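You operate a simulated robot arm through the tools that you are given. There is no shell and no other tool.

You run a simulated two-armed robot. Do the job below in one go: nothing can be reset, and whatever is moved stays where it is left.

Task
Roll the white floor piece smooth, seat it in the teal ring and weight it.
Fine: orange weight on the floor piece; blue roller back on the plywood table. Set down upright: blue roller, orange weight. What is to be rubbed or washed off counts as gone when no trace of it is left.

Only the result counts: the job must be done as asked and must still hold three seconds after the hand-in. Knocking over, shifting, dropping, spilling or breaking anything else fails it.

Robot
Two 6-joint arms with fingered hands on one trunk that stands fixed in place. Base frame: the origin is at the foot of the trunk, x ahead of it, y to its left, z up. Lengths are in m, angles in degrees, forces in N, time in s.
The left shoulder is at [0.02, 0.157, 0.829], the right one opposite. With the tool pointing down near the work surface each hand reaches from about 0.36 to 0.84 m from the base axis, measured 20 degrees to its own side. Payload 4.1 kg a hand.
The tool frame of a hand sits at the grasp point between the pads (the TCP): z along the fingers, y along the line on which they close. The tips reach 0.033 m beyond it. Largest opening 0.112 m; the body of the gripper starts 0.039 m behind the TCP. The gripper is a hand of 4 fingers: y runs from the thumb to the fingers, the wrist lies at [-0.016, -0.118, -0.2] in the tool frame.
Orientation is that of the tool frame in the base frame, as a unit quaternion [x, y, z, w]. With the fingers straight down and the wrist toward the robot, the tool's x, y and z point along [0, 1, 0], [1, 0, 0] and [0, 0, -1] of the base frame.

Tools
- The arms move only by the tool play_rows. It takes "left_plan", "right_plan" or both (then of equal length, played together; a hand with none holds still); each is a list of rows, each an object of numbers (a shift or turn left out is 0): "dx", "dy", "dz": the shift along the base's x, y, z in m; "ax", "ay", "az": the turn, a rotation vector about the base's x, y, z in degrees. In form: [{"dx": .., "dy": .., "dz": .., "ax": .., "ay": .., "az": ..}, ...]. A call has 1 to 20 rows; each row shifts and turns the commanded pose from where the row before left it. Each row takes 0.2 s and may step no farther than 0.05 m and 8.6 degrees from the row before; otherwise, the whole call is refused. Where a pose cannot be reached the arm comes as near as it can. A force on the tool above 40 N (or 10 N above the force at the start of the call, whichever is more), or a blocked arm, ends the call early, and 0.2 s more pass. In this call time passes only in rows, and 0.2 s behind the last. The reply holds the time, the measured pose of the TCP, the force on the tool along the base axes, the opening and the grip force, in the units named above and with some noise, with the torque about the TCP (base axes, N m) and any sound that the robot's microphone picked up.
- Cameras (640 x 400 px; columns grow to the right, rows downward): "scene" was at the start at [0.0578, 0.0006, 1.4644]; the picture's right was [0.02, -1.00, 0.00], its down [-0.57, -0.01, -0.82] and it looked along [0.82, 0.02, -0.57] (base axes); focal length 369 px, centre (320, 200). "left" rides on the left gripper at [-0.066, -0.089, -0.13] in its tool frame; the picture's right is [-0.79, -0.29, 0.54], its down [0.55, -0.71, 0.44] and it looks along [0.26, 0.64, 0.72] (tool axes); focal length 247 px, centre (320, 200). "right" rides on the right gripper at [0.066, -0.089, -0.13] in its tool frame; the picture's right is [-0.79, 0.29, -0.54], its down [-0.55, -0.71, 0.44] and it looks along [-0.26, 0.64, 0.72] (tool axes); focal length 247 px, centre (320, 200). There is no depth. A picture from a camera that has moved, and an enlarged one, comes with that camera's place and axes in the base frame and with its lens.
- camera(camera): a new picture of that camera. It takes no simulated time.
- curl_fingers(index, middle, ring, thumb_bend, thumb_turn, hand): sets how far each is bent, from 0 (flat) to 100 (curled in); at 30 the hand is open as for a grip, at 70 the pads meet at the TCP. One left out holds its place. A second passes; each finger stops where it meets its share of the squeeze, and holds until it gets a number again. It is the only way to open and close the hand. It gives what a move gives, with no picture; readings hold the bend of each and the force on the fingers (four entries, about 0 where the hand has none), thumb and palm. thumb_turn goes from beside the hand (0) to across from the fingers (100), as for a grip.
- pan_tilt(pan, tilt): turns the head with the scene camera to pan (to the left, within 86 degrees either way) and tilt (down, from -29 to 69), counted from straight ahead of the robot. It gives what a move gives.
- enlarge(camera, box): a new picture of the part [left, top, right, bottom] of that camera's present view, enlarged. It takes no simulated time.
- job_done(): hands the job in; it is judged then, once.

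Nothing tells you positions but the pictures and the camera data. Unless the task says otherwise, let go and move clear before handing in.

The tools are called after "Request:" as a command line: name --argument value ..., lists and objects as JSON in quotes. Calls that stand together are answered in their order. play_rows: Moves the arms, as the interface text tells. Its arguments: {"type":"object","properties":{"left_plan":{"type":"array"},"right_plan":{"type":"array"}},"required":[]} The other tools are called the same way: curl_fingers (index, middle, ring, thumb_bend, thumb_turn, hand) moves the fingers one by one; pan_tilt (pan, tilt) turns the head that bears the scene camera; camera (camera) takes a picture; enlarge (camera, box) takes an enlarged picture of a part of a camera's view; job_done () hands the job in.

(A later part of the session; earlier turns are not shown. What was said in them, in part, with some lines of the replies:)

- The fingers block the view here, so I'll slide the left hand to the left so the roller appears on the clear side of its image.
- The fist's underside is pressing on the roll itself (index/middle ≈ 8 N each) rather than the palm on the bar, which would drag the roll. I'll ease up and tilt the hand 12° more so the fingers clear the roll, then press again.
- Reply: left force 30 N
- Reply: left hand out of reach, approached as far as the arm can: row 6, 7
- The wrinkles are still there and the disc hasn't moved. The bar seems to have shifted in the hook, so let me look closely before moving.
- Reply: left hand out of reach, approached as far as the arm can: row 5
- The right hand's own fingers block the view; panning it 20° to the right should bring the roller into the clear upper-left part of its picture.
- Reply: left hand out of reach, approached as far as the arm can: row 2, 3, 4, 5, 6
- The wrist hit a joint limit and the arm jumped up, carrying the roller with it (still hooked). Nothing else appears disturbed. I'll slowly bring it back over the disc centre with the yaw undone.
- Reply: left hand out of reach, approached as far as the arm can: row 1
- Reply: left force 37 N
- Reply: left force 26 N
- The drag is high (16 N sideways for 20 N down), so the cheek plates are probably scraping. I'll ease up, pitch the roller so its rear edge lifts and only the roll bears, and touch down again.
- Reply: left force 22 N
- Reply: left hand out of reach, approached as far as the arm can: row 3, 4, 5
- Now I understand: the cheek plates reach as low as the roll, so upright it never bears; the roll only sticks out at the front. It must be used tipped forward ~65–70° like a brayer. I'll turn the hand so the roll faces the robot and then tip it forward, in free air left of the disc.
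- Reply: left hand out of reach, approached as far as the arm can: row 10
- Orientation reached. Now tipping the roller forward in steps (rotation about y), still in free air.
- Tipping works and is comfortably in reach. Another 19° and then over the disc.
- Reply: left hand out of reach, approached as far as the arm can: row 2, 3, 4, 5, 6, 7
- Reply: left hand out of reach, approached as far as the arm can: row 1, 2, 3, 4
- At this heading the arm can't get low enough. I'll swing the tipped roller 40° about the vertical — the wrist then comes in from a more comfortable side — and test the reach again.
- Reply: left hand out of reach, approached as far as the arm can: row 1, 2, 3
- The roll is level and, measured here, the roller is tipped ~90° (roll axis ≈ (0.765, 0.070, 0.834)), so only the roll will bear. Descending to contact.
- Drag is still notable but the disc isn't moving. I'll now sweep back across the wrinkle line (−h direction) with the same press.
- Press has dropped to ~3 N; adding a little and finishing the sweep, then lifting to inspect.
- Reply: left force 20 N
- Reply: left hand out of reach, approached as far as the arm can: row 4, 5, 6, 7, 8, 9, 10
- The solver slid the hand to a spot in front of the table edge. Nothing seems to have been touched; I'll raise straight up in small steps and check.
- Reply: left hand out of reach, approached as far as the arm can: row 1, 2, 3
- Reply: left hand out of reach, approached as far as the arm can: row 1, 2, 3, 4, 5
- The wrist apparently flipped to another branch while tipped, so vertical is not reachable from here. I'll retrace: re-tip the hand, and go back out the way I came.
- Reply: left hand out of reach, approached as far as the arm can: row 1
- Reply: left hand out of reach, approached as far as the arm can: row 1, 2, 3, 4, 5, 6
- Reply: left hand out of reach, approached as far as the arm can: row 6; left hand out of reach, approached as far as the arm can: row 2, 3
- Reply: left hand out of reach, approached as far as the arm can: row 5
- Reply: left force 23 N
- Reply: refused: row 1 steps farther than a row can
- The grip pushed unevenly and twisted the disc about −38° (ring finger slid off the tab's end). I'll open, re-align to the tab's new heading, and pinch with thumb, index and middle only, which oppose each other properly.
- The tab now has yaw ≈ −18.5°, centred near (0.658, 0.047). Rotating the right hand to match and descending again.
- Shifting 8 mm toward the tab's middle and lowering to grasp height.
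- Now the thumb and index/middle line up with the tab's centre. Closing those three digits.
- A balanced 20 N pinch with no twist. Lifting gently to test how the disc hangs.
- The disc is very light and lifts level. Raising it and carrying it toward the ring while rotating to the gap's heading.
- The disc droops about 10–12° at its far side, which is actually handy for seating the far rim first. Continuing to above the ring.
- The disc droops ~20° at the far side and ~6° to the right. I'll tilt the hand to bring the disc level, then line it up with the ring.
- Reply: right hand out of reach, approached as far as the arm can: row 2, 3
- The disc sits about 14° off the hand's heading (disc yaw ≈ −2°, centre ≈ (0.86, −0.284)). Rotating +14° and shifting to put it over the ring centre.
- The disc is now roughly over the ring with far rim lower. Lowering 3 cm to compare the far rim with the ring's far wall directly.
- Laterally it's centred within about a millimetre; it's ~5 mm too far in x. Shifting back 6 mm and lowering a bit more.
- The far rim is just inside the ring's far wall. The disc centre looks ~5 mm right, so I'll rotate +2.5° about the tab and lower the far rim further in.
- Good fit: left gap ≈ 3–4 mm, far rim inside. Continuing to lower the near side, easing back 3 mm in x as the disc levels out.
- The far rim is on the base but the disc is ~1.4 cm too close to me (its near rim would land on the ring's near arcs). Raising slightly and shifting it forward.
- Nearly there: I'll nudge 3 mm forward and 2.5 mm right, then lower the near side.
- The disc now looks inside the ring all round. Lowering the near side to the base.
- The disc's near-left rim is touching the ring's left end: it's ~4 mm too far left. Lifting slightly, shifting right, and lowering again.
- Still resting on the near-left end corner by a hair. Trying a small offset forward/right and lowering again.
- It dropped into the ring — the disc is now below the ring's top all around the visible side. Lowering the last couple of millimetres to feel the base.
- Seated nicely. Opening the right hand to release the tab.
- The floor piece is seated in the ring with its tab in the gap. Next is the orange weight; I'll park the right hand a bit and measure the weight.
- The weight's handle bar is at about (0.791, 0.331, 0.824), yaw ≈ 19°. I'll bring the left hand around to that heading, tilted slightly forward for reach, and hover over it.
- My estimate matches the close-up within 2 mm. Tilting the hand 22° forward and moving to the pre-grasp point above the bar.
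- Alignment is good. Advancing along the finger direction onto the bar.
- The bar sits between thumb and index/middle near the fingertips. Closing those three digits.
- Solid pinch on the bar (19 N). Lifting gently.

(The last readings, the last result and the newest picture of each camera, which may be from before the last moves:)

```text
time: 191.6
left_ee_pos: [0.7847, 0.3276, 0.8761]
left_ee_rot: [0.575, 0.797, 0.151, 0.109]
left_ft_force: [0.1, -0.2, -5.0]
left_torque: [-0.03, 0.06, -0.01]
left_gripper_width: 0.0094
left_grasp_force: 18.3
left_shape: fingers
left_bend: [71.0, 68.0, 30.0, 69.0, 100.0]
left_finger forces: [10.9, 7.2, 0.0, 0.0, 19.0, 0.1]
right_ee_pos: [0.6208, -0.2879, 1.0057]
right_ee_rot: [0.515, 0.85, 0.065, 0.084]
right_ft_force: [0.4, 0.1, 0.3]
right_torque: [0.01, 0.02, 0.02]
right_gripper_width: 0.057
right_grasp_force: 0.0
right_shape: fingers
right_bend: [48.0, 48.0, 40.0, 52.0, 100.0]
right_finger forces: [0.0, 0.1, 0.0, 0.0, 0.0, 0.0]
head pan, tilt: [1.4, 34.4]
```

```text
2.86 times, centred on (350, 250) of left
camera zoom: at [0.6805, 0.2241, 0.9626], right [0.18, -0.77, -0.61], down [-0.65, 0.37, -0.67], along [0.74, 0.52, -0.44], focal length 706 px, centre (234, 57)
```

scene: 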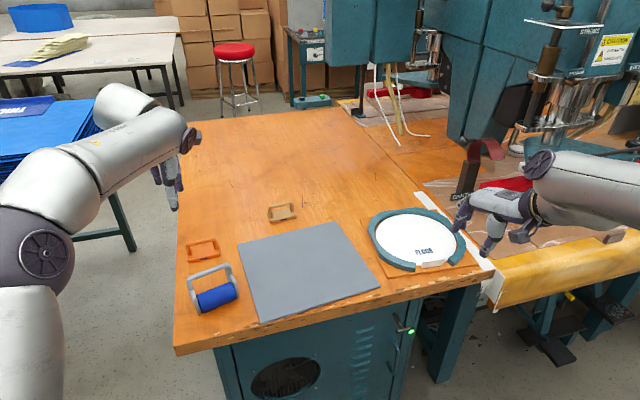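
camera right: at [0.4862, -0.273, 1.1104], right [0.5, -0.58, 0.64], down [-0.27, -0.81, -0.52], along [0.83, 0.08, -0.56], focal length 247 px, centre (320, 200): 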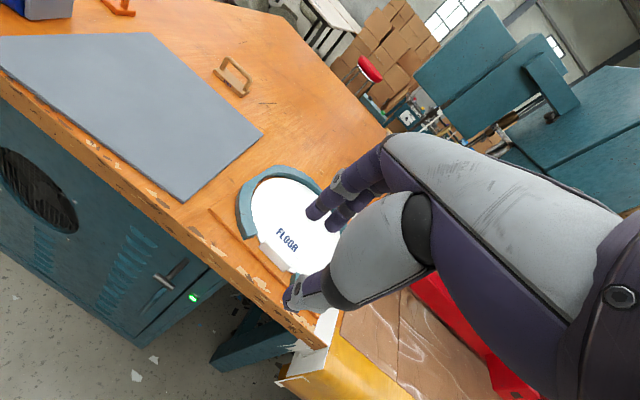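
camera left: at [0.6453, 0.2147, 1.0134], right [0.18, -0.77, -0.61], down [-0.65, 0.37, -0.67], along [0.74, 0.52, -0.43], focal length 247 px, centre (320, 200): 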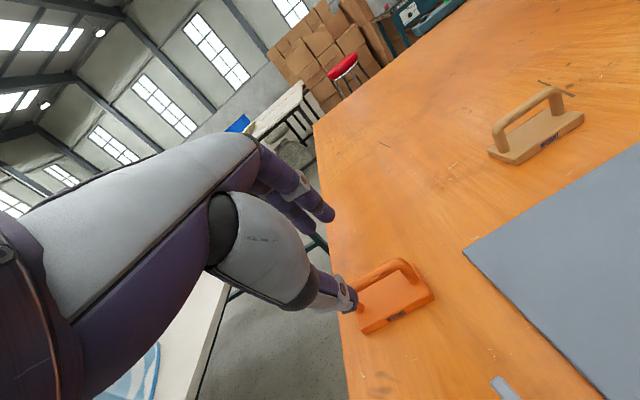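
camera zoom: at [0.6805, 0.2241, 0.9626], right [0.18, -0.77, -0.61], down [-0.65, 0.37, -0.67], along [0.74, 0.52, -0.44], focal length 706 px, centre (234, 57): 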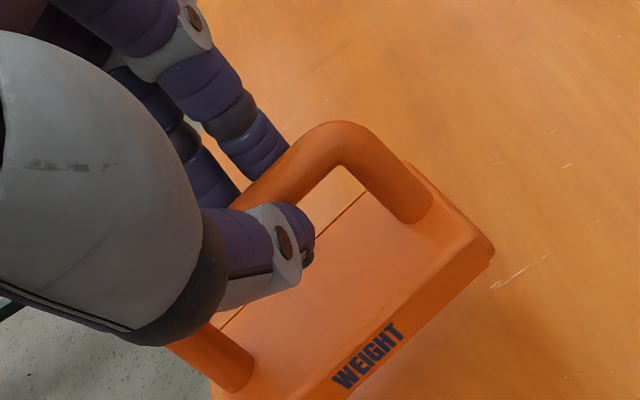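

Lifted securely (≈ 0.5 kg). The disc in the ring is out of the left arm's reach, so I'll set the weight down on the empty grey board as a hand-over spot for the right hand.

Request:
play_rows --left_plan '[{"dz": 0.03}, {"dz": 0.03}, {"dx": -0.0106, "dy": -0.041, "az": -2.3}, {"dx": -0.0106, "dy": -0.041, "az": -2.3}, {"dx": -0.0106, "dy": -0.041, "az": -2.3}, {"dx": -0.0106, "dy": -0.041, "az": -2.3}, {"dx": -0.0106, "dy": -0.041, "az": -2.3}, {"dx": -0.0106, "dy": -0.041, "az": -2.3}, {"dx": -0.0106, "dy": -0.041, "az": -2.3}, {"dx": -0.0106, "dy": -0.037, "az": -2.3}]'

Request:
camera --camera "scene"

Request:
camera --camera "left"

```text
time: 193.8
left_ee_pos: [0.7004, 0.0034, 0.9345]
left_ee_rot: [0.695, 0.695, 0.132, 0.132]
left_ft_force: [0.8, 0.8, -4.2]
left_torque: [0.03, 0.0, -0.01]
left_gripper_width: 0.0091
left_grasp_force: 18.5
left_shape: fingers
left_bend: [71.0, 68.0, 30.0, 70.0, 100.0]
left_finger forces: [10.6, 7.2, 0.1, 0.1, 18.6, 0.1]
right_ee_pos: [0.6211, -0.2872, 1.0057]
right_ee_rot: [0.515, 0.85, 0.066, 0.085]
right_ft_force: [0.3, 0.7, 0.2]
right_torque: [-0.02, 0.0, -0.01]
right_gripper_width: 0.0572
right_grasp_force: 0.0
right_shape: fingers
right_bend: [48.0, 48.0, 40.0, 52.0, 100.0]
right_finger forces: [0.1, 0.1, 0.0, 0.0, 0.0, 0.0]
head pan, tilt: [1.4, 34.4]
```

```text
taken
```

scene: 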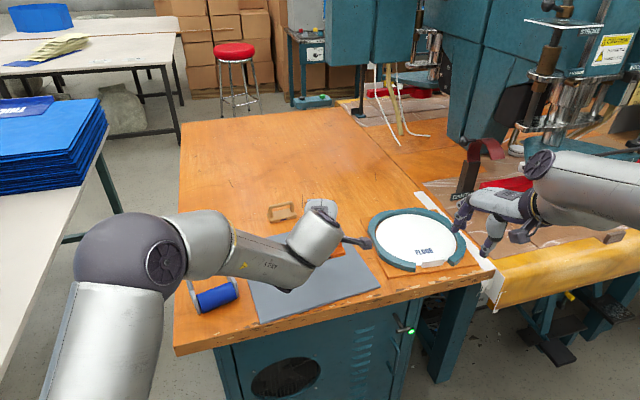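

```text
taken
camera left: at [0.5681, -0.0618, 1.0215], right [-0.07, -0.79, -0.61], down [-0.5, 0.55, -0.67], along [0.86, 0.26, -0.44], focal length 247 px, centre (320, 200)
```

left: 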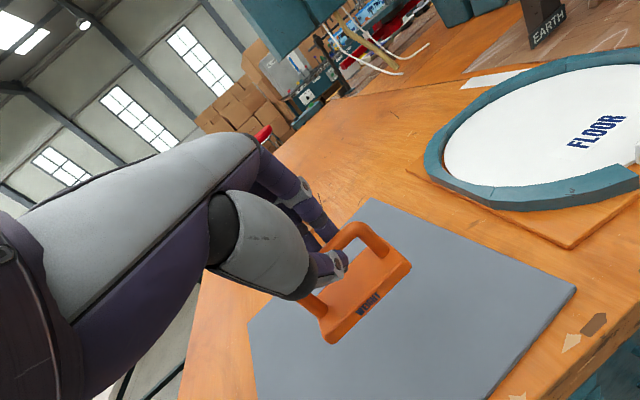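

Level and stable. Lowering the weight onto the board.

Request:
play_rows --left_plan '[{"dz": -0.03}, {"dz": -0.03}, {"dz": -0.012}, {"dz": -0.004}, {"dz": -0.003}]'

```text
time: 195.0
left_ee_pos: [0.6995, 0.0045, 0.857]
left_ee_rot: [0.695, 0.694, 0.133, 0.133]
left_ft_force: [0.9, -2.3, -1.3]
left_torque: [-0.04, -0.05, -0.07]
left_gripper_width: 0.0093
left_grasp_force: 19.1
left_shape: fingers
left_bend: [71.0, 68.0, 30.0, 70.0, 100.0]
left_finger forces: [10.9, 7.9, 0.1, 0.1, 19.4, 0.0]
right_ee_pos: [0.6217, -0.2858, 1.0057]
right_ee_rot: [0.516, 0.85, 0.064, 0.085]
right_ft_force: [-0.1, 0.6, -0.8]
right_torque: [0.03, -0.02, -0.01]
right_gripper_width: 0.0571
right_grasp_force: 0.1
right_shape: fingers
right_bend: [48.0, 48.0, 40.0, 52.0, 100.0]
right_finger forces: [0.0, 0.0, 0.0, 0.0, 0.0, 0.0]
head pan, tilt: [1.4, 34.4]
```

Request:
play_rows --left_plan '[{"dz": -0.002}, {"dz": -0.0015}]'

Request:
enlarge --camera "left" --box '[250, 180, 450, 360]'

```text
time: 195.6
left_ee_pos: [0.7004, 0.0025, 0.8547]
left_ee_rot: [0.695, 0.694, 0.133, 0.133]
left_ft_force: [1.1, -5.7, 3.2]
left_torque: [-0.07, -0.1, -0.07]
left_gripper_width: 0.0092
left_grasp_force: 20.2
left_shape: fingers
left_bend: [71.0, 68.0, 30.0, 70.0, 100.0]
left_finger forces: [10.6, 9.0, 0.0, 0.0, 20.2, 0.1]
right_ee_pos: [0.6209, -0.2869, 1.0055]
right_ee_rot: [0.515, 0.85, 0.066, 0.085]
right_ft_force: [0.0, 0.5, 0.5]
right_torque: [-0.02, -0.03, -0.01]
right_gripper_width: 0.0572
right_grasp_force: 0.0
right_shape: fingers
right_bend: [48.0, 48.0, 40.0, 52.0, 100.0]
right_finger forces: [0.1, 0.0, 0.0, 0.0, 0.0, 0.0]
head pan, tilt: [1.4, 34.4]
```

```text
2.22 times, centred on (350, 270) of left
camera zoom: at [0.5685, -0.0631, 0.9411], right [-0.07, -0.79, -0.61], down [-0.5, 0.55, -0.67], along [0.86, 0.26, -0.43], focal length 549 px, centre (253, 44)
```

zoom: 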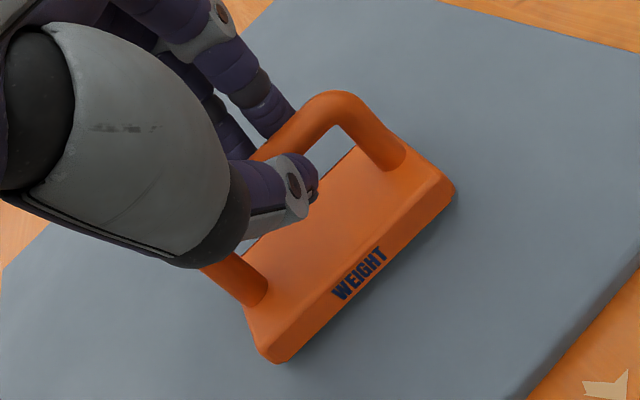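

The weight is on the board. Releasing and backing the left hand out along its approach.

Request:
curl_fingers --hand "left" --index 50 --middle 50 --thumb_bend 52

Request:
play_rows --left_plan '[{"dx": -0.007, "dz": 0.0186}, {"dx": -0.007, "dz": 0.0186}, {"dx": -0.011, "dz": 0.028}, {"dx": -0.011, "dz": 0.028}, {"dx": -0.011, "dz": 0.028}, {"dy": 0.03, "dz": 0.02}, {"dy": 0.04}, {"dy": 0.04}, {"dy": 0.04}, {"dy": 0.04}]'

Request:
camera --camera "scene"

Request:
enlarge --camera "scene" --box '[270, 220, 370, 310]'

```text
time: 196.6
left_ee_pos: [0.6999, 0.0043, 0.8538]
left_ee_rot: [0.694, 0.695, 0.132, 0.132]
left_ft_force: [0.3, -0.1, -0.1]
left_torque: [0.01, 0.0, -0.04]
left_gripper_width: 0.0539
left_grasp_force: 0.0
left_shape: fingers
left_bend: [50.0, 50.0, 30.0, 52.0, 100.0]
left_finger forces: [0.0, 0.0, 0.0, 0.0, 0.1, 0.1]
right_ee_pos: [0.6216, -0.2876, 1.0048]
right_ee_rot: [0.515, 0.851, 0.065, 0.085]
right_ft_force: [0.0, -0.3, -0.3]
right_torque: [0.01, 0.01, -0.01]
right_gripper_width: 0.0572
right_grasp_force: 0.0
right_shape: fingers
right_bend: [48.0, 48.0, 40.0, 52.0, 100.0]
right_finger forces: [0.0, 0.1, 0.0, 0.0, 0.0, 0.0]
head pan, tilt: [1.4, 34.4]
```

```text
time: 198.8
left_ee_pos: [0.6545, 0.1933, 0.9963]
left_ee_rot: [0.695, 0.694, 0.132, 0.131]
left_ft_force: [-0.5, 0.2, -0.2]
left_torque: [0.01, -0.03, 0.02]
left_gripper_width: 0.0543
left_grasp_force: 0.1
left_shape: fingers
left_bend: [50.0, 50.0, 30.0, 52.0, 100.0]
left_finger forces: [0.1, 0.1, 0.0, 0.0, 0.1, 0.0]
right_ee_pos: [0.6214, -0.2869, 1.0052]
right_ee_rot: [0.515, 0.851, 0.066, 0.084]
right_ft_force: [-0.5, -1.2, 0.2]
right_torque: [0.04, 0.05, -0.02]
right_gripper_width: 0.057
right_grasp_force: 0.0
right_shape: fingers
right_bend: [48.0, 48.0, 40.0, 52.0, 100.0]
right_finger forces: [0.0, 0.0, 0.1, 0.0, 0.0, 0.0]
head pan, tilt: [1.4, 34.4]
```

```text
taken
```

scene: 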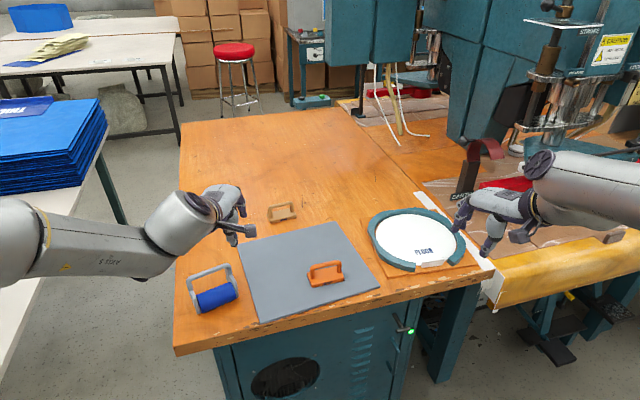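

```text
4.44 times, centred on (320, 265) of scene
camera zoom: at [0.0579, 0.0001, 1.4644], right [0.02, -1.0, 0.0], down [-0.57, -0.01, -0.82], along [0.82, 0.02, -0.57], focal length 1638 px, centre (320, -89)
```

zoom: 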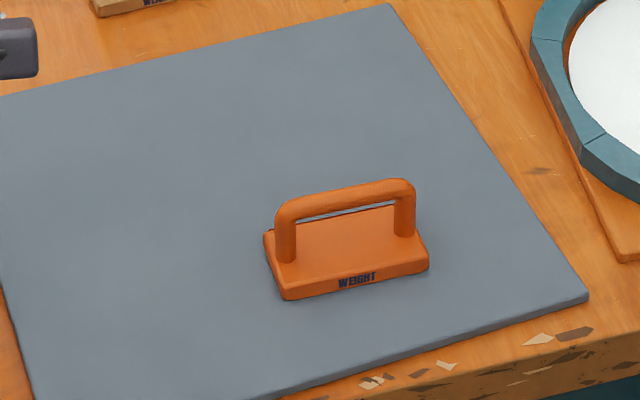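

The weight stands on the board at ≈ (0.708, 0.001), bar yaw ≈ 17°. Moving the left hand further away and bringing the right hand over it, vertical.

Request:
play_rows --left_plan '[{"dx": -0.02, "dy": 0.03, "dz": 0.02}, {"dx": -0.02, "dy": 0.03, "dz": 0.02}, {"dx": -0.02, "dy": 0.03, "dz": 0.02}, {"dx": -0.02, "dy": 0.03, "dz": 0.02}]' --right_plan '[{"ax": -0.75, "ay": 6.1}, {"ax": -0.75, "ay": 6.1}, {"az": -5.5}, {"az": -5.5}]'

Request:
play_rows --right_plan '[{"dx": 0.0108, "dy": 0.0364, "dz": -0.002}, {"dx": 0.0108, "dy": 0.0364, "dz": -0.004}, {"dx": 0.0108, "dy": 0.0364, "dz": -0.007}, {"dx": 0.0108, "dy": 0.0364, "dz": -0.007}, {"dx": 0.0108, "dy": 0.0364, "dz": -0.007}, {"dx": 0.0108, "dy": 0.0364, "dz": -0.009}, {"dx": 0.0108, "dy": 0.0364, "dz": -0.009}, {"dx": 0.0108, "dy": 0.0363, "dz": -0.01}]'

Request:
camera --camera "right"

Request:
enlarge --camera "right" --box '[200, 170, 360, 320]'

```text
time: 199.8
left_ee_pos: [0.5756, 0.3106, 1.0851]
left_ee_rot: [0.693, 0.697, 0.132, 0.127]
left_ft_force: [0.9, -0.2, 0.3]
left_torque: [0.0, 0.02, 0.0]
left_gripper_width: 0.0542
left_grasp_force: 0.1
left_shape: fingers
left_bend: [50.0, 50.0, 30.0, 52.0, 100.0]
left_finger forces: [0.1, 0.1, 0.0, 0.0, 0.1, 0.0]
left hand out of reach, approached as far as the arm can: row 4
right_ee_pos: [0.6225, -0.2886, 1.0052]
right_ee_rot: [0.599, 0.801, -0.001, 0.0]
right_ft_force: [0.9, -0.3, 0.1]
right_torque: [0.02, 0.05, 0.02]
right_gripper_width: 0.0573
right_grasp_force: 0.1
right_shape: fingers
right_bend: [48.0, 48.0, 40.0, 52.0, 100.0]
right_finger forces: [0.0, 0.0, 0.1, 0.0, 0.0, 0.1]
head pan, tilt: [1.4, 34.4]
```

```text
time: 201.6
left_ee_pos: [0.5755, 0.3101, 1.0849]
left_ee_rot: [0.693, 0.697, 0.132, 0.128]
left_ft_force: [0.0, -0.4, -0.5]
left_torque: [0.0, -0.03, 0.05]
left_gripper_width: 0.0541
left_grasp_force: 0.0
left_shape: fingers
left_bend: [50.0, 50.0, 30.0, 52.0, 100.0]
left_finger forces: [0.0, 0.1, 0.1, 0.0, 0.0, 0.1]
right_ee_pos: [0.7071, 0.0024, 0.949]
right_ee_rot: [0.598, 0.802, -0.002, 0.001]
right_ft_force: [0.2, -0.4, 0.5]
right_torque: [0.04, -0.01, 0.01]
right_gripper_width: 0.057
right_grasp_force: 0.1
right_shape: fingers
right_bend: [48.0, 48.0, 40.0, 52.0, 100.0]
right_finger forces: [0.0, 0.0, 0.0, 0.0, 0.0, 0.0]
head pan, tilt: [1.4, 34.4]
```

```text
taken
camera right: at [0.6024, 0.0402, 1.0801], right [0.5, -0.68, 0.54], down [-0.52, -0.73, -0.43], along [0.69, -0.07, -0.72], focal length 247 px, centre (320, 200)
```

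right: 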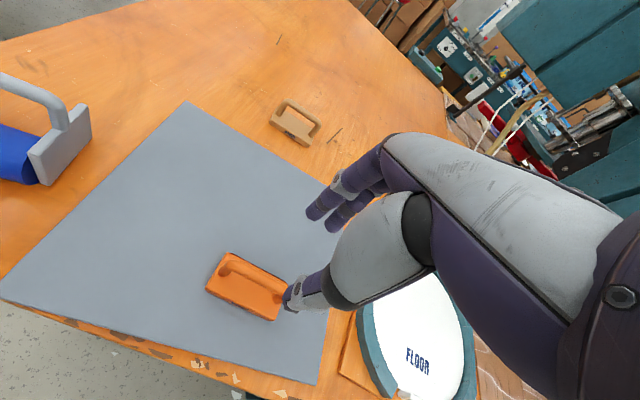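

```text
2.67 times, centred on (280, 245) of right
camera zoom: at [0.6024, 0.0402, 1.0801], right [0.5, -0.68, 0.54], down [-0.52, -0.73, -0.43], along [0.69, -0.07, -0.72], focal length 659 px, centre (427, 80)
```

zoom: 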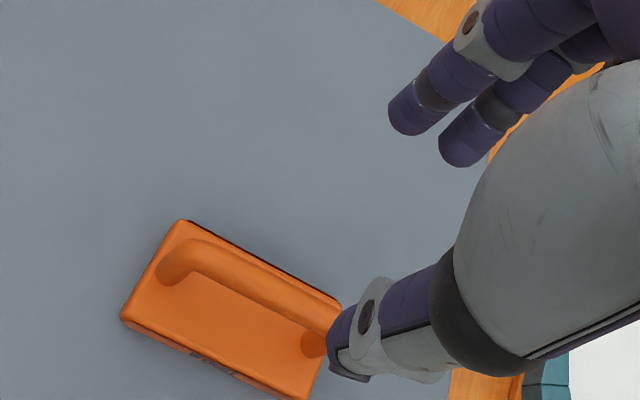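

Aligned within a few millimetres. Adjusting and descending to the bar.

Request:
play_rows --right_plan '[{"dx": -0.002, "dy": 0.0036}, {"dz": -0.03}, {"dz": -0.03}, {"dz": -0.02}, {"dz": -0.01}, {"dz": -0.005}]'

Request:
enlarge --camera "right" --box '[200, 170, 400, 340]'

Request:
enlarge --camera "scene" --box '[270, 210, 370, 300]'

```text
time: 203.0
left_ee_pos: [0.5755, 0.3105, 1.0854]
left_ee_rot: [0.693, 0.697, 0.132, 0.128]
left_ft_force: [0.2, 0.7, -0.5]
left_torque: [0.01, 0.04, -0.03]
left_gripper_width: 0.0541
left_grasp_force: 0.2
left_shape: fingers
left_bend: [50.0, 50.0, 30.0, 52.0, 100.0]
left_finger forces: [0.1, 0.1, 0.0, 0.0, 0.0, 0.0]
right_ee_pos: [0.7068, 0.0066, 0.8529]
right_ee_rot: [0.598, 0.802, -0.001, 0.0]
right_ft_force: [-0.5, 0.9, -0.1]
right_torque: [0.01, 0.02, -0.03]
right_gripper_width: 0.0569
right_grasp_force: 0.2
right_shape: fingers
right_bend: [48.0, 48.0, 40.0, 52.0, 100.0]
right_finger forces: [0.0, 0.1, 0.1, 0.1, 0.0, 0.0]
head pan, tilt: [1.4, 34.4]
```

```text
2.35 times, centred on (300, 255) of right
camera zoom: at [0.6015, 0.0445, 0.9843], right [0.5, -0.68, 0.54], down [-0.52, -0.73, -0.43], along [0.69, -0.06, -0.72], focal length 581 px, centre (367, 71)
```

zoom: 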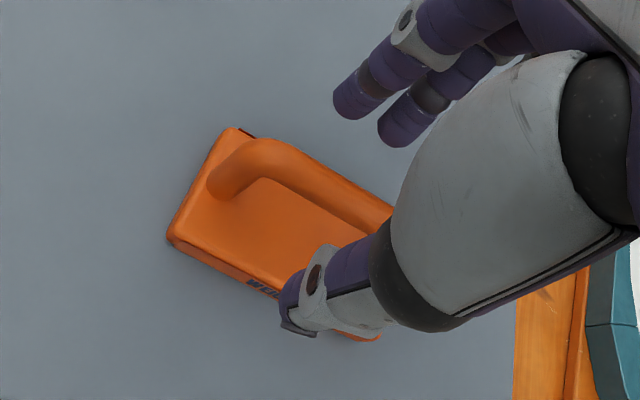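

```text
4.44 times, centred on (320, 255) of scene
camera zoom: at [0.0578, 0.0006, 1.4644], right [0.02, -1.0, 0.0], down [-0.57, -0.01, -0.82], along [0.82, 0.02, -0.57], focal length 1638 px, centre (320, -44)
```

zoom: 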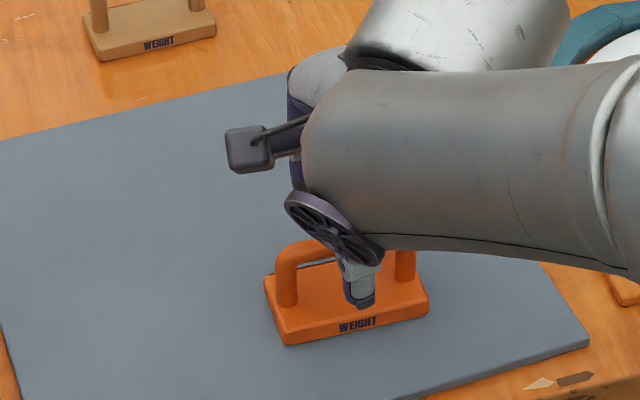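

Thumb is slightly right of the bar's centre; shifting 6 mm and then closing the three digits.

Request:
play_rows --right_plan '[{"dx": -0.0017, "dy": 0.0058}]'

Request:
curl_fingers --hand "right" --index 85 --middle 85 --thumb_bend 85

Request:
enlarge --camera "right" --box '[200, 170, 400, 340]'

```text
time: 203.4
left_ee_pos: [0.5754, 0.311, 1.086]
left_ee_rot: [0.694, 0.697, 0.132, 0.128]
left_ft_force: [0.5, 0.6, 0.0]
left_torque: [0.01, 0.02, 0.03]
left_gripper_width: 0.0541
left_grasp_force: 0.1
left_shape: fingers
left_bend: [50.0, 50.0, 30.0, 52.0, 100.0]
left_finger forces: [0.0, 0.1, 0.0, 0.0, 0.1, 0.1]
right_ee_pos: [0.7041, 0.0128, 0.8536]
right_ee_rot: [0.598, 0.802, -0.001, 0.0]
right_ft_force: [0.4, 0.1, 0.6]
right_torque: [-0.02, 0.02, -0.03]
right_gripper_width: 0.0572
right_grasp_force: 0.0
right_shape: fingers
right_bend: [48.0, 48.0, 40.0, 52.0, 100.0]
right_finger forces: [0.0, 0.0, 0.0, 0.1, 0.1, 0.0]
head pan, tilt: [1.4, 34.4]
```

```text
time: 204.4
left_ee_pos: [0.5762, 0.3099, 1.085]
left_ee_rot: [0.693, 0.697, 0.132, 0.129]
left_ft_force: [-0.6, 1.2, 0.3]
left_torque: [0.04, 0.03, 0.0]
left_gripper_width: 0.0543
left_grasp_force: 0.1
left_shape: fingers
left_bend: [50.0, 50.0, 30.0, 52.0, 100.0]
left_finger forces: [0.0, 0.1, 0.1, 0.0, 0.1, 0.1]
right_ee_pos: [0.7043, 0.0128, 0.8544]
right_ee_rot: [0.598, 0.801, -0.002, 0.0]
right_ft_force: [0.4, 0.1, 0.6]
right_torque: [0.03, -0.06, -0.04]
right_gripper_width: 0.0087
right_grasp_force: 19.8
right_shape: fingers
right_bend: [61.0, 67.0, 40.0, 73.0, 100.0]
right_finger forces: [10.6, 8.6, 0.1, 0.1, 19.8, 0.1]
head pan, tilt: [1.4, 34.4]
```

```text
2.35 times, centred on (300, 255) of right
camera zoom: at [0.6, 0.0501, 0.9848], right [0.5, -0.68, 0.54], down [-0.52, -0.73, -0.43], along [0.69, -0.07, -0.72], focal length 581 px, centre (367, 71)
```

zoom: 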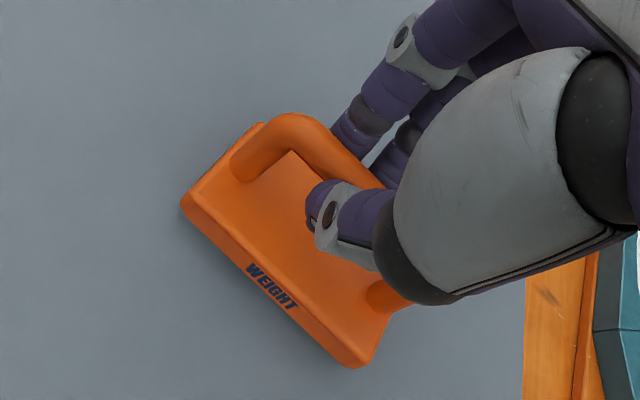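

Firm pinch (20 N). Lifting carefully.

Request:
play_rows --right_plan '[{"dz": 0.005}, {"dz": 0.01}, {"dz": 0.015}, {"dz": 0.02}, {"dz": 0.02}]'

Request:
camera --camera "scene"

Request:
enlarge --camera "right" --box '[200, 170, 400, 340]'

```text
time: 205.6
left_ee_pos: [0.5749, 0.3107, 1.0859]
left_ee_rot: [0.693, 0.697, 0.132, 0.128]
left_ft_force: [0.1, -0.3, -0.5]
left_torque: [0.01, 0.0, -0.02]
left_gripper_width: 0.0542
left_grasp_force: 0.0
left_shape: fingers
left_bend: [50.0, 50.0, 30.0, 52.0, 100.0]
left_finger forces: [0.0, 0.0, 0.0, 0.0, 0.0, 0.0]
right_ee_pos: [0.7042, 0.0135, 0.9253]
right_ee_rot: [0.598, 0.802, -0.001, 0.0]
right_ft_force: [-0.1, 0.2, -2.8]
right_torque: [0.0, -0.03, 0.03]
right_gripper_width: 0.0088
right_grasp_force: 19.5
right_shape: fingers
right_bend: [61.0, 67.0, 40.0, 73.0, 100.0]
right_finger forces: [11.0, 8.4, 0.0, 0.0, 19.9, 0.0]
head pan, tilt: [1.4, 34.4]
```

```text
taken
```

scene: 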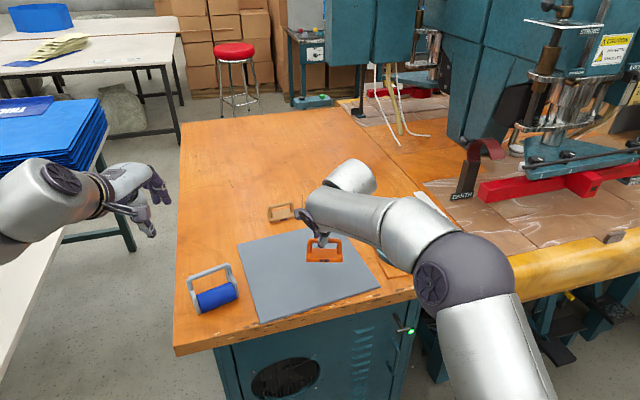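

```text
2.35 times, centred on (300, 255) of right
camera zoom: at [0.6004, 0.0503, 1.0554], right [0.5, -0.68, 0.54], down [-0.52, -0.73, -0.43], along [0.69, -0.07, -0.72], focal length 581 px, centre (367, 71)
```

zoom: 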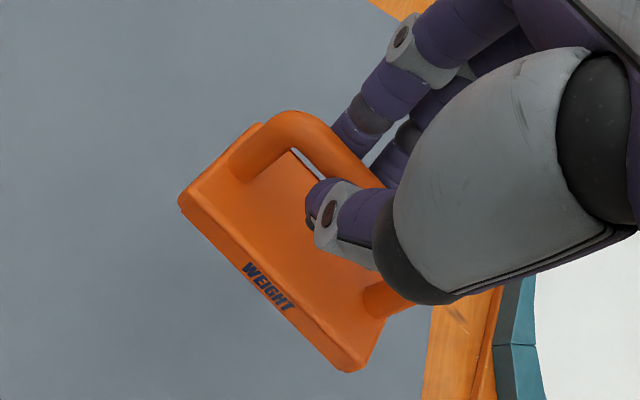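

Holding well. Carrying the weight toward the ring, staying high.

Request:
play_rows --right_plan '[{"dx": 0.01, "dy": -0.036, "az": -2.4}, {"dx": 0.01, "dy": -0.036, "az": -2.4}, {"dx": 0.01, "dy": -0.036, "az": -2.4}, {"dx": 0.01, "dy": -0.036, "az": -2.4}, {"dx": 0.01, "dy": -0.036, "az": -2.4}, {"dx": 0.01, "dy": -0.036, "az": -2.4}, {"dx": 0.01, "dy": -0.036, "az": -2.4}]'

Request:
camera --camera "scene"

Request:
enlarge --camera "scene" --box '[350, 170, 500, 290]'

```text
time: 207.2
left_ee_pos: [0.5753, 0.311, 1.0855]
left_ee_rot: [0.694, 0.697, 0.13, 0.129]
left_ft_force: [0.1, 1.0, -0.8]
left_torque: [-0.02, -0.01, -0.01]
left_gripper_width: 0.0544
left_grasp_force: 0.1
left_shape: fingers
left_bend: [50.0, 50.0, 30.0, 52.0, 100.0]
left_finger forces: [0.0, 0.1, 0.1, 0.0, 0.0, 0.0]
right_ee_pos: [0.7737, -0.2398, 0.9243]
right_ee_rot: [0.709, 0.705, 0.0, 0.0]
right_ft_force: [-0.3, 0.6, -3.0]
right_torque: [0.01, -0.04, 0.0]
right_gripper_width: 0.0084
right_grasp_force: 19.8
right_shape: fingers
right_bend: [61.0, 67.0, 40.0, 73.0, 100.0]
right_finger forces: [11.1, 8.3, 0.0, 0.1, 19.7, 0.0]
head pan, tilt: [1.4, 34.4]
```

```text
taken
```

scene: 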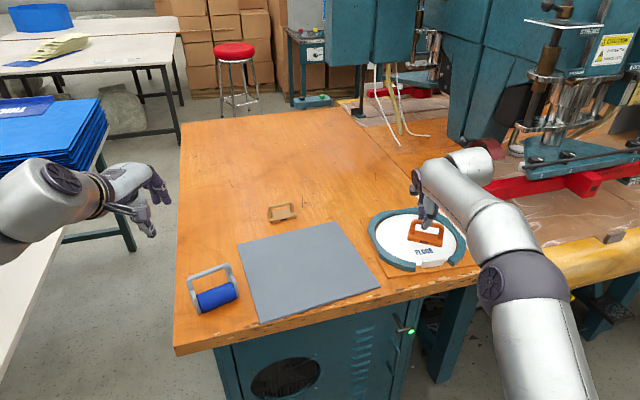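

```text
3.33 times, centred on (425, 230) of scene
camera zoom: at [0.0578, 0.0008, 1.4644], right [0.02, -1.0, 0.0], down [-0.57, -0.01, -0.82], along [0.82, 0.02, -0.57], focal length 1229 px, centre (-30, 100)
```

zoom: 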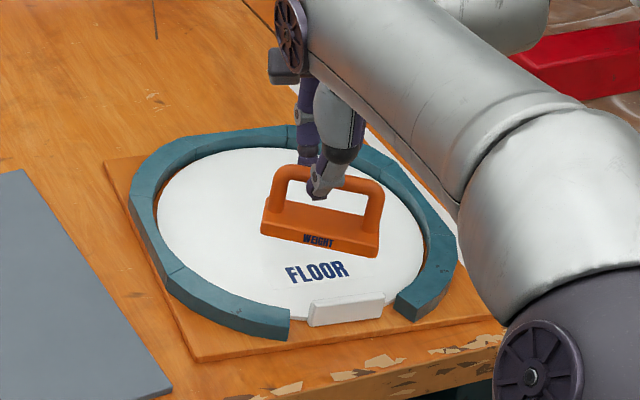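

The weight hangs level above the floor piece. I need ~3.5 cm more in x; extending with a slight forward tilt for reach.

Request:
play_rows --right_plan '[{"dx": 0.01, "ay": -3}, {"dx": 0.01, "ay": -3}, {"dx": 0.01, "ay": -2}]'

Request:
enlarge --camera "scene" --box '[350, 170, 500, 290]'

Request:
camera --camera "right"

```text
time: 208.0
left_ee_pos: [0.5749, 0.3106, 1.0852]
left_ee_rot: [0.694, 0.696, 0.131, 0.129]
left_ft_force: [0.2, -0.6, 0.1]
left_torque: [-0.01, -0.03, 0.02]
left_gripper_width: 0.0543
left_grasp_force: 0.1
left_shape: fingers
left_bend: [50.0, 50.0, 30.0, 52.0, 100.0]
left_finger forces: [0.0, 0.1, 0.1, 0.1, 0.1, 0.0]
right_ee_pos: [0.8034, -0.2399, 0.9252]
right_ee_rot: [0.706, 0.705, 0.05, 0.049]
right_ft_force: [-0.5, 0.6, -4.2]
right_torque: [-0.01, -0.01, 0.02]
right_gripper_width: 0.0083
right_grasp_force: 19.6
right_shape: fingers
right_bend: [61.0, 67.0, 40.0, 73.0, 100.0]
right_finger forces: [11.3, 8.1, 0.0, 0.1, 19.9, 0.0]
head pan, tilt: [1.4, 34.4]
```

```text
3.33 times, centred on (425, 230) of scene
camera zoom: at [0.0579, 0.0005, 1.4644], right [0.02, -1.0, 0.0], down [-0.57, -0.01, -0.82], along [0.82, 0.02, -0.57], focal length 1229 px, centre (-30, 100)
```

zoom: 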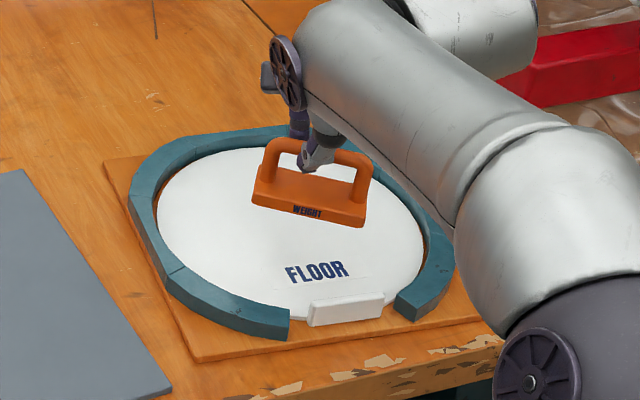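

```text
taken
camera right: at [0.6978, -0.173, 1.0416], right [0.21, -0.79, 0.57], down [-0.65, -0.55, -0.53], along [0.74, -0.26, -0.63], focal length 247 px, centre (320, 200)
```

right: 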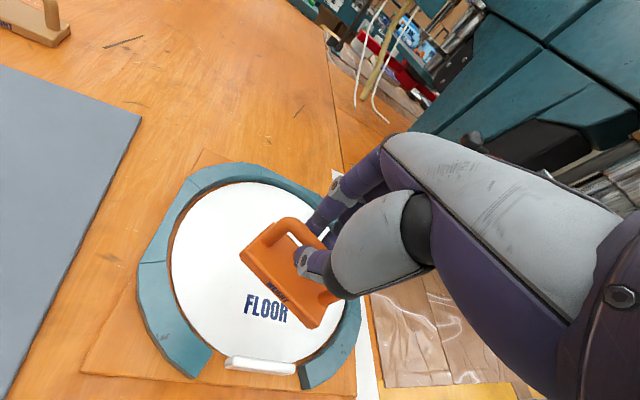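

Reachable, and the weight's centre is ≈ (0.815, −0.248), well inside the disc. Nudging 1 cm further in and lowering.

Request:
play_rows --right_plan '[{"dx": 0.01, "dy": -0.002}, {"dz": -0.02}, {"dz": -0.02}, {"dz": -0.01}]'

Request:
enlarge --camera "scene" --box '[350, 170, 500, 290]'

```text
time: 209.0
left_ee_pos: [0.5752, 0.311, 1.0849]
left_ee_rot: [0.694, 0.696, 0.131, 0.129]
left_ft_force: [-0.6, -0.1, -0.7]
left_torque: [0.01, 0.0, 0.03]
left_gripper_width: 0.0544
left_grasp_force: 0.0
left_shape: fingers
left_bend: [50.0, 50.0, 30.0, 52.0, 100.0]
left_finger forces: [0.0, 0.0, 0.0, 0.0, 0.0, 0.1]
right_ee_pos: [0.8143, -0.2426, 0.8749]
right_ee_rot: [0.706, 0.705, 0.049, 0.05]
right_ft_force: [-0.4, -0.6, -4.3]
right_torque: [0.02, -0.01, -0.02]
right_gripper_width: 0.0083
right_grasp_force: 19.7
right_shape: fingers
right_bend: [61.0, 67.0, 40.0, 73.0, 100.0]
right_finger forces: [11.2, 8.2, 0.1, 0.0, 20.0, 0.0]
head pan, tilt: [1.4, 34.4]
```

```text
3.33 times, centred on (425, 230) of scene
camera zoom: at [0.0579, 0.0006, 1.4644], right [0.02, -1.0, 0.0], down [-0.57, -0.01, -0.82], along [0.82, 0.02, -0.57], focal length 1229 px, centre (-30, 100)
```

zoom: 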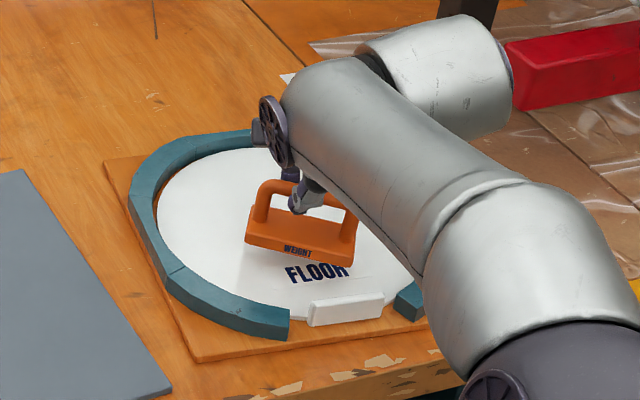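

Request:
play_rows --right_plan '[{"dz": -0.005}, {"dz": -0.004}, {"dz": -0.003}]'

Request:
play_rows --right_plan '[{"dz": -0.002}]'

```text
time: 209.8
left_ee_pos: [0.5763, 0.3102, 1.0859]
left_ee_rot: [0.694, 0.696, 0.132, 0.129]
left_ft_force: [-0.5, 0.4, 0.5]
left_torque: [0.0, -0.02, 0.02]
left_gripper_width: 0.0541
left_grasp_force: 0.0
left_shape: fingers
left_bend: [50.0, 50.0, 30.0, 52.0, 100.0]
left_finger forces: [0.0, 0.1, 0.0, 0.0, 0.0, 0.1]
right_ee_pos: [0.8154, -0.2413, 0.8635]
right_ee_rot: [0.707, 0.704, 0.049, 0.05]
right_ft_force: [0.4, 0.2, -3.3]
right_torque: [0.02, 0.03, -0.01]
right_gripper_width: 0.0085
right_grasp_force: 20.0
right_shape: fingers
right_bend: [61.0, 67.0, 40.0, 73.0, 100.0]
right_finger forces: [11.3, 8.2, 0.0, 0.1, 20.1, 0.0]
head pan, tilt: [1.4, 34.4]
```

```text
time: 210.2
left_ee_pos: [0.5758, 0.3118, 1.0853]
left_ee_rot: [0.694, 0.697, 0.132, 0.129]
left_ft_force: [-0.5, -0.3, 0.5]
left_torque: [0.03, -0.04, 0.02]
left_gripper_width: 0.0544
left_grasp_force: 0.0
left_shape: fingers
left_bend: [50.0, 50.0, 30.0, 52.0, 100.0]
left_finger forces: [0.0, 0.1, 0.1, 0.1, 0.0, 0.1]
right_ee_pos: [0.8149, -0.2406, 0.8602]
right_ee_rot: [0.707, 0.704, 0.048, 0.05]
right_ft_force: [-0.3, -0.1, -4.0]
right_torque: [0.01, 0.03, -0.01]
right_gripper_width: 0.0084
right_grasp_force: 19.5
right_shape: fingers
right_bend: [61.0, 67.0, 40.0, 73.0, 100.0]
right_finger forces: [11.2, 8.2, 0.0, 0.0, 20.0, 0.1]
head pan, tilt: [1.4, 34.4]
```

Request:
play_rows --right_plan '[{"dz": -0.002}, {"dz": -0.002}]'

Request:
enlarge --camera "right" --box '[180, 150, 400, 350]'

```text
time: 210.8
left_ee_pos: [0.5755, 0.3119, 1.0846]
left_ee_rot: [0.694, 0.696, 0.132, 0.129]
left_ft_force: [-0.4, -0.4, 1.1]
left_torque: [0.04, 0.01, 0.01]
left_gripper_width: 0.0543
left_grasp_force: 0.1
left_shape: fingers
left_bend: [50.0, 50.0, 30.0, 52.0, 100.0]
left_finger forces: [0.0, 0.0, 0.0, 0.0, 0.0, 0.0]
right_ee_pos: [0.815, -0.2417, 0.8564]
right_ee_rot: [0.706, 0.704, 0.049, 0.049]
right_ft_force: [0.0, 0.4, -3.0]
right_torque: [0.0, 0.0, -0.03]
right_gripper_width: 0.0086
right_grasp_force: 19.3
right_shape: fingers
right_bend: [61.0, 67.0, 40.0, 73.0, 100.0]
right_finger forces: [11.2, 7.8, 0.0, 0.0, 20.0, 0.0]
head pan, tilt: [1.4, 34.4]
```

```text
2.00 times, centred on (290, 250) of right
camera zoom: at [0.7078, -0.1753, 0.9736], right [0.21, -0.79, 0.57], down [-0.65, -0.55, -0.53], along [0.74, -0.26, -0.62], focal length 494 px, centre (380, 100)
```

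zoom: 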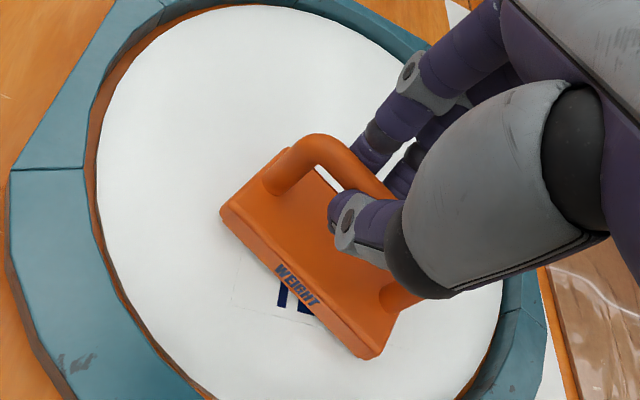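

Request:
play_rows --right_plan '[{"dz": -0.002}, {"dz": -0.0015}]'

Request:
play_rows --right_plan '[{"dz": -0.0015}]'

```text
time: 211.4
left_ee_pos: [0.5749, 0.3104, 1.0853]
left_ee_rot: [0.693, 0.697, 0.132, 0.129]
left_ft_force: [-0.2, 0.4, 0.0]
left_torque: [0.0, -0.02, 0.0]
left_gripper_width: 0.0541
left_grasp_force: 0.1
left_shape: fingers
left_bend: [50.0, 50.0, 30.0, 52.0, 100.0]
left_finger forces: [0.0, 0.0, 0.1, 0.0, 0.0, 0.1]
right_ee_pos: [0.8157, -0.2421, 0.8541]
right_ee_rot: [0.707, 0.704, 0.05, 0.051]
right_ft_force: [-0.5, 1.3, 2.1]
right_torque: [-0.03, -0.08, -0.03]
right_gripper_width: 0.0083
right_grasp_force: 19.1
right_shape: fingers
right_bend: [61.0, 67.0, 40.0, 73.0, 100.0]
right_finger forces: [10.5, 7.0, 0.0, 0.0, 21.1, 0.1]
head pan, tilt: [1.4, 34.4]
```

```text
time: 211.8
left_ee_pos: [0.5754, 0.3098, 1.0847]
left_ee_rot: [0.694, 0.696, 0.131, 0.129]
left_ft_force: [0.0, 0.3, 0.0]
left_torque: [-0.01, -0.01, -0.01]
left_gripper_width: 0.0544
left_grasp_force: 0.0
left_shape: fingers
left_bend: [50.0, 50.0, 30.0, 52.0, 100.0]
left_finger forces: [0.1, 0.0, 0.0, 0.0, 0.0, 0.0]
right_ee_pos: [0.8142, -0.2404, 0.8532]
right_ee_rot: [0.707, 0.704, 0.049, 0.051]
right_ft_force: [-3.2, 1.4, 5.2]
right_torque: [0.02, -0.05, 0.02]
right_gripper_width: 0.0082
right_grasp_force: 19.0
right_shape: fingers
right_bend: [61.0, 67.0, 40.0, 73.0, 100.0]
right_finger forces: [9.9, 6.7, 0.0, 0.0, 21.6, 0.0]
head pan, tilt: [1.4, 34.4]
```

The weight is resting on the floor piece. Releasing it.

Request:
curl_fingers --hand "right" --index 50 --middle 50 --ring 36 --thumb_bend 54

Request:
enlarge --camera "right" --box '[180, 150, 400, 350]'

Request:
enlarge --camera "scene" --box '[350, 170, 500, 290]'

```text
time: 212.8
left_ee_pos: [0.575, 0.3108, 1.0858]
left_ee_rot: [0.693, 0.697, 0.131, 0.128]
left_ft_force: [-1.0, 0.4, 0.3]
left_torque: [0.01, -0.03, 0.01]
left_gripper_width: 0.054
left_grasp_force: 0.1
left_shape: fingers
left_bend: [50.0, 50.0, 30.0, 52.0, 100.0]
left_finger forces: [0.0, 0.0, 0.0, 0.0, 0.0, 0.1]
right_ee_pos: [0.8144, -0.2413, 0.8509]
right_ee_rot: [0.707, 0.704, 0.048, 0.05]
right_ft_force: [0.1, 0.2, 0.3]
right_torque: [0.01, 0.02, 0.02]
right_gripper_width: 0.0515
right_grasp_force: 0.0
right_shape: fingers
right_bend: [50.0, 50.0, 36.0, 54.0, 100.0]
right_finger forces: [0.0, 0.0, 0.0, 0.0, 0.0, 0.0]
head pan, tilt: [1.4, 34.4]
```

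```text
2.00 times, centred on (290, 250) of right
camera zoom: at [0.7077, -0.1744, 0.9689], right [0.21, -0.79, 0.57], down [-0.65, -0.55, -0.53], along [0.74, -0.26, -0.63], focal length 494 px, centre (380, 100)
```

zoom: 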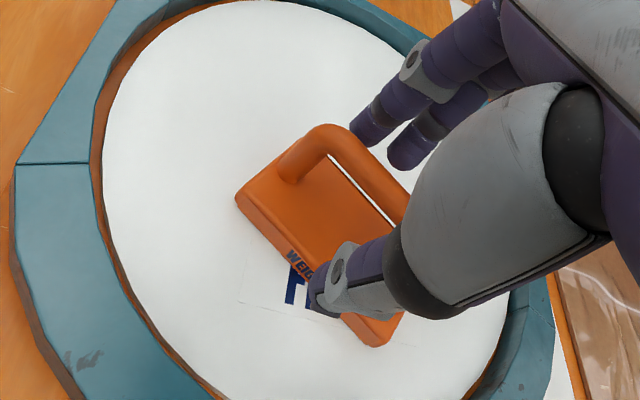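

```text
3.33 times, centred on (425, 230) of scene
camera zoom: at [0.0578, 0.0006, 1.4644], right [0.02, -1.0, 0.0], down [-0.57, -0.01, -0.82], along [0.82, 0.02, -0.57], focal length 1229 px, centre (-30, 100)
```

zoom: 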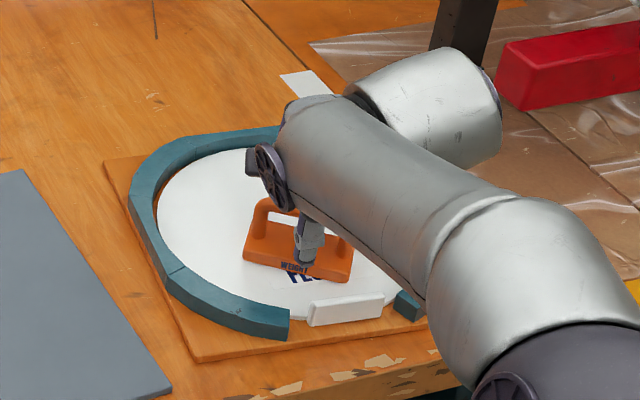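

Upright and flat on the floor piece. Withdrawing the right hand straight up and away.

Request:
play_rows --right_plan '[{"dx": -0.0015, "dz": 0.01}, {"dx": -0.003, "dz": 0.02}, {"dx": -0.004, "dz": 0.03}, {"dx": -0.005, "dz": 0.03}, {"dx": -0.03, "dz": 0.03}, {"dx": -0.04, "dz": 0.02}, {"dx": -0.04, "dy": -0.01}]'

Request:
camera --camera "scene"

Request:
enlarge --camera "scene" --box '[350, 170, 500, 290]'

Request:
camera --camera "right"

```text
time: 214.4
left_ee_pos: [0.5758, 0.3117, 1.0848]
left_ee_rot: [0.694, 0.696, 0.131, 0.129]
left_ft_force: [-0.5, 0.6, 0.0]
left_torque: [0.01, -0.02, -0.02]
left_gripper_width: 0.0542
left_grasp_force: 0.1
left_shape: fingers
left_bend: [50.0, 50.0, 30.0, 52.0, 100.0]
left_finger forces: [0.0, 0.1, 0.0, 0.0, 0.0, 0.0]
right_ee_pos: [0.6905, -0.2495, 0.9922]
right_ee_rot: [0.706, 0.704, 0.049, 0.049]
right_ft_force: [0.4, 0.7, 0.1]
right_torque: [-0.03, -0.02, -0.02]
right_gripper_width: 0.0517
right_grasp_force: 0.1
right_shape: fingers
right_bend: [50.0, 50.0, 36.0, 54.0, 100.0]
right_finger forces: [0.0, 0.0, 0.1, 0.0, 0.0, 0.0]
head pan, tilt: [1.4, 34.4]
```

```text
taken
```

scene: 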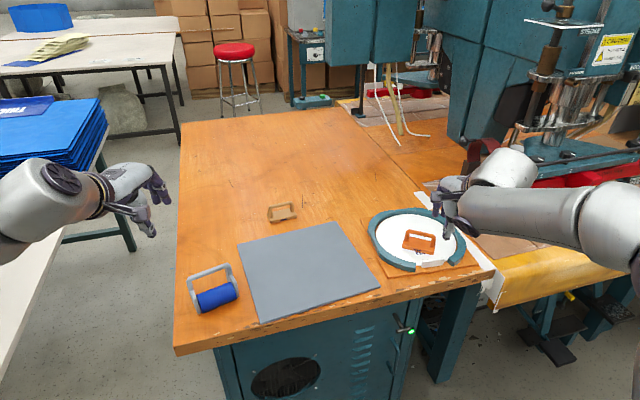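

```text
3.33 times, centred on (425, 230) of scene
camera zoom: at [0.0583, 0.0008, 1.4643], right [0.02, -1.0, 0.0], down [-0.57, -0.01, -0.82], along [0.82, 0.02, -0.57], focal length 1229 px, centre (-30, 100)
```

zoom: 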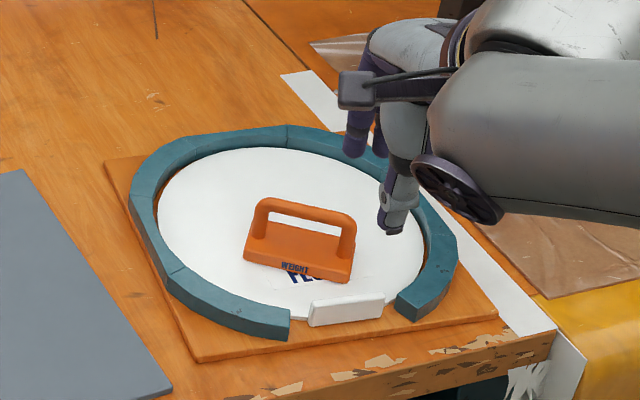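

```text
taken
camera right: at [0.5843, -0.1826, 1.1089], right [0.21, -0.79, 0.57], down [-0.64, -0.55, -0.53], along [0.74, -0.26, -0.62], focal length 247 px, centre (320, 200)
```

right: 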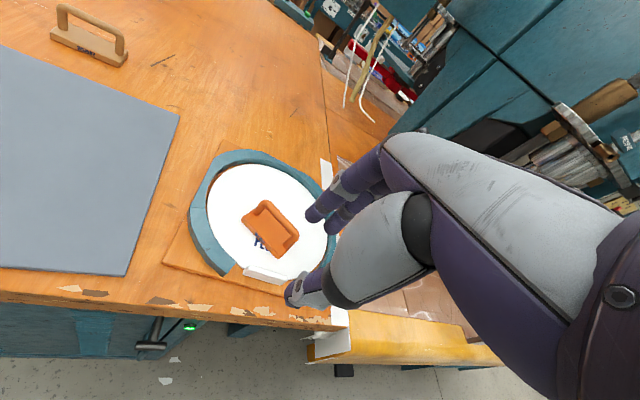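

Everything appears in place. Moving the right hand further clear and checking the seating all round at high zoom before handing in.

Request:
play_rows --right_plan '[{"dx": -0.035, "dy": -0.02, "dz": 0.02}, {"dx": -0.035, "dy": -0.02, "dz": 0.02}, {"dx": -0.03, "dy": -0.02, "dz": 0.02}]'

Request:
enlarge --camera "scene" --box '[365, 200, 475, 275]'

Request:
enlarge --camera "scene" --box '[170, 190, 310, 320]'

Request:
enlarge --camera "right" --box '[170, 110, 350, 260]'

```text
time: 215.2
left_ee_pos: [0.5758, 0.3109, 1.0854]
left_ee_rot: [0.693, 0.697, 0.132, 0.129]
left_ft_force: [0.4, 0.4, -1.1]
left_torque: [-0.02, -0.01, 0.0]
left_gripper_width: 0.054
left_grasp_force: 0.1
left_shape: fingers
left_bend: [50.0, 50.0, 30.0, 52.0, 100.0]
left_finger forces: [0.0, 0.0, 0.0, 0.1, 0.0, 0.1]
right_ee_pos: [0.5918, -0.3115, 1.0497]
right_ee_rot: [0.707, 0.704, 0.049, 0.05]
right_ft_force: [0.2, -0.1, -0.6]
right_torque: [-0.02, 0.03, -0.04]
right_gripper_width: 0.0516
right_grasp_force: 0.0
right_shape: fingers
right_bend: [50.0, 50.0, 36.0, 54.0, 100.0]
right_finger forces: [0.1, 0.0, 0.0, 0.0, 0.0, 0.0]
head pan, tilt: [1.4, 34.4]
```

```text
5.33 times, centred on (420, 238) of scene
camera zoom: at [0.0584, 0.0007, 1.4643], right [0.02, -1.0, 0.0], down [-0.57, -0.01, -0.82], along [0.82, 0.02, -0.57], focal length 1966 px, centre (-213, 0)
```

zoom: 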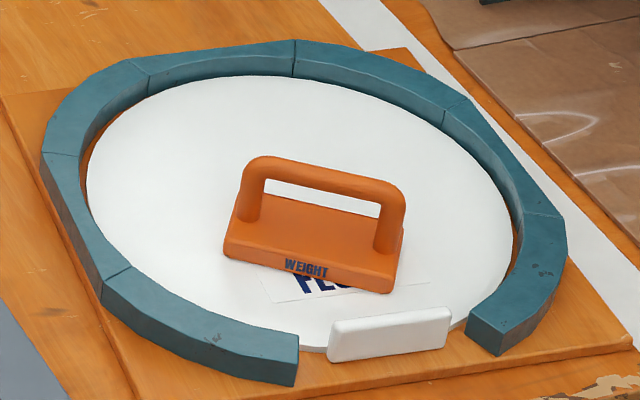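

```text
3.08 times, centred on (240, 255) of scene
camera zoom: at [0.0584, 0.0007, 1.4643], right [0.02, -1.0, 0.0], down [-0.57, -0.01, -0.82], along [0.82, 0.02, -0.57], focal length 1134 px, centre (566, 31)
```

zoom: 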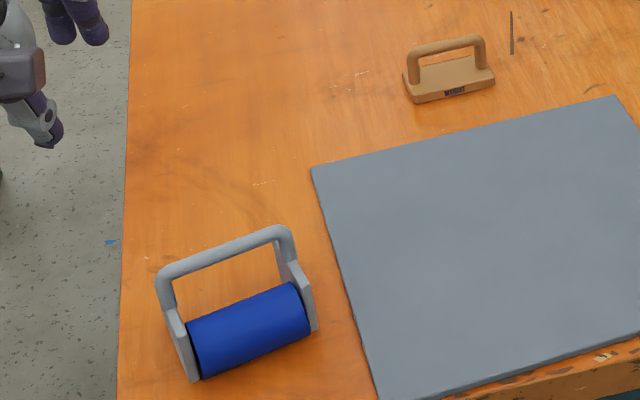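

```text
2.67 times, centred on (260, 185) of right
camera zoom: at [0.4857, -0.244, 1.1675], right [0.21, -0.79, 0.57], down [-0.65, -0.55, -0.53], along [0.73, -0.26, -0.63], focal length 659 px, centre (480, 240)
```

zoom: 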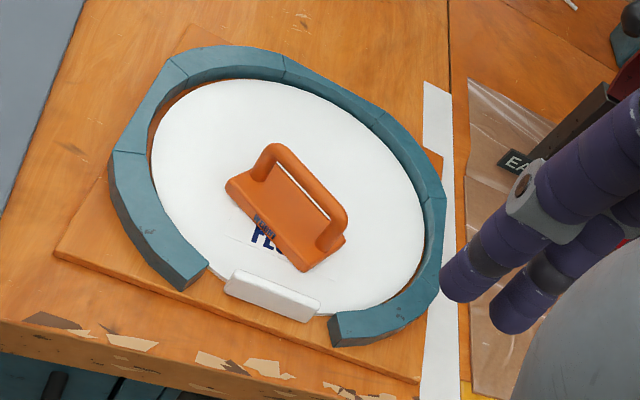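

The white floor piece is smooth, sits centred in the teal ring with its tab in the gap, and carries the orange weight upright. The blue roller stands upright on the plywood table. The tan weight, grey board and ring have not moved, and both hands are clear, so I'm handing in.

Request:
job_done

```text
The job is handed in.
```

I've handed the job in. In the last pictures before the hand-in:

- **Floor piece:** no wrinkles are visible at high zoom. It lies flat in the teal ring with its tab in the gap.
- **Orange weight:** it stands upright on the floor piece, a few centimetres from the centre on the robot's side.
- **Blue roller:** it is back on the plywood table, upright, a few centimetres from where it started and turned a little.
- **Everything else:** the tan weight, the grey board and the ring show no movement compared with the first pictures. Both hands are open and clear of the work.

While I was rolling, the floor piece slid and turned a little on the board. I set the orange weight on the grey board for a moment so the right hand could take it over. The tool that handed the job in did not report whether it passed.
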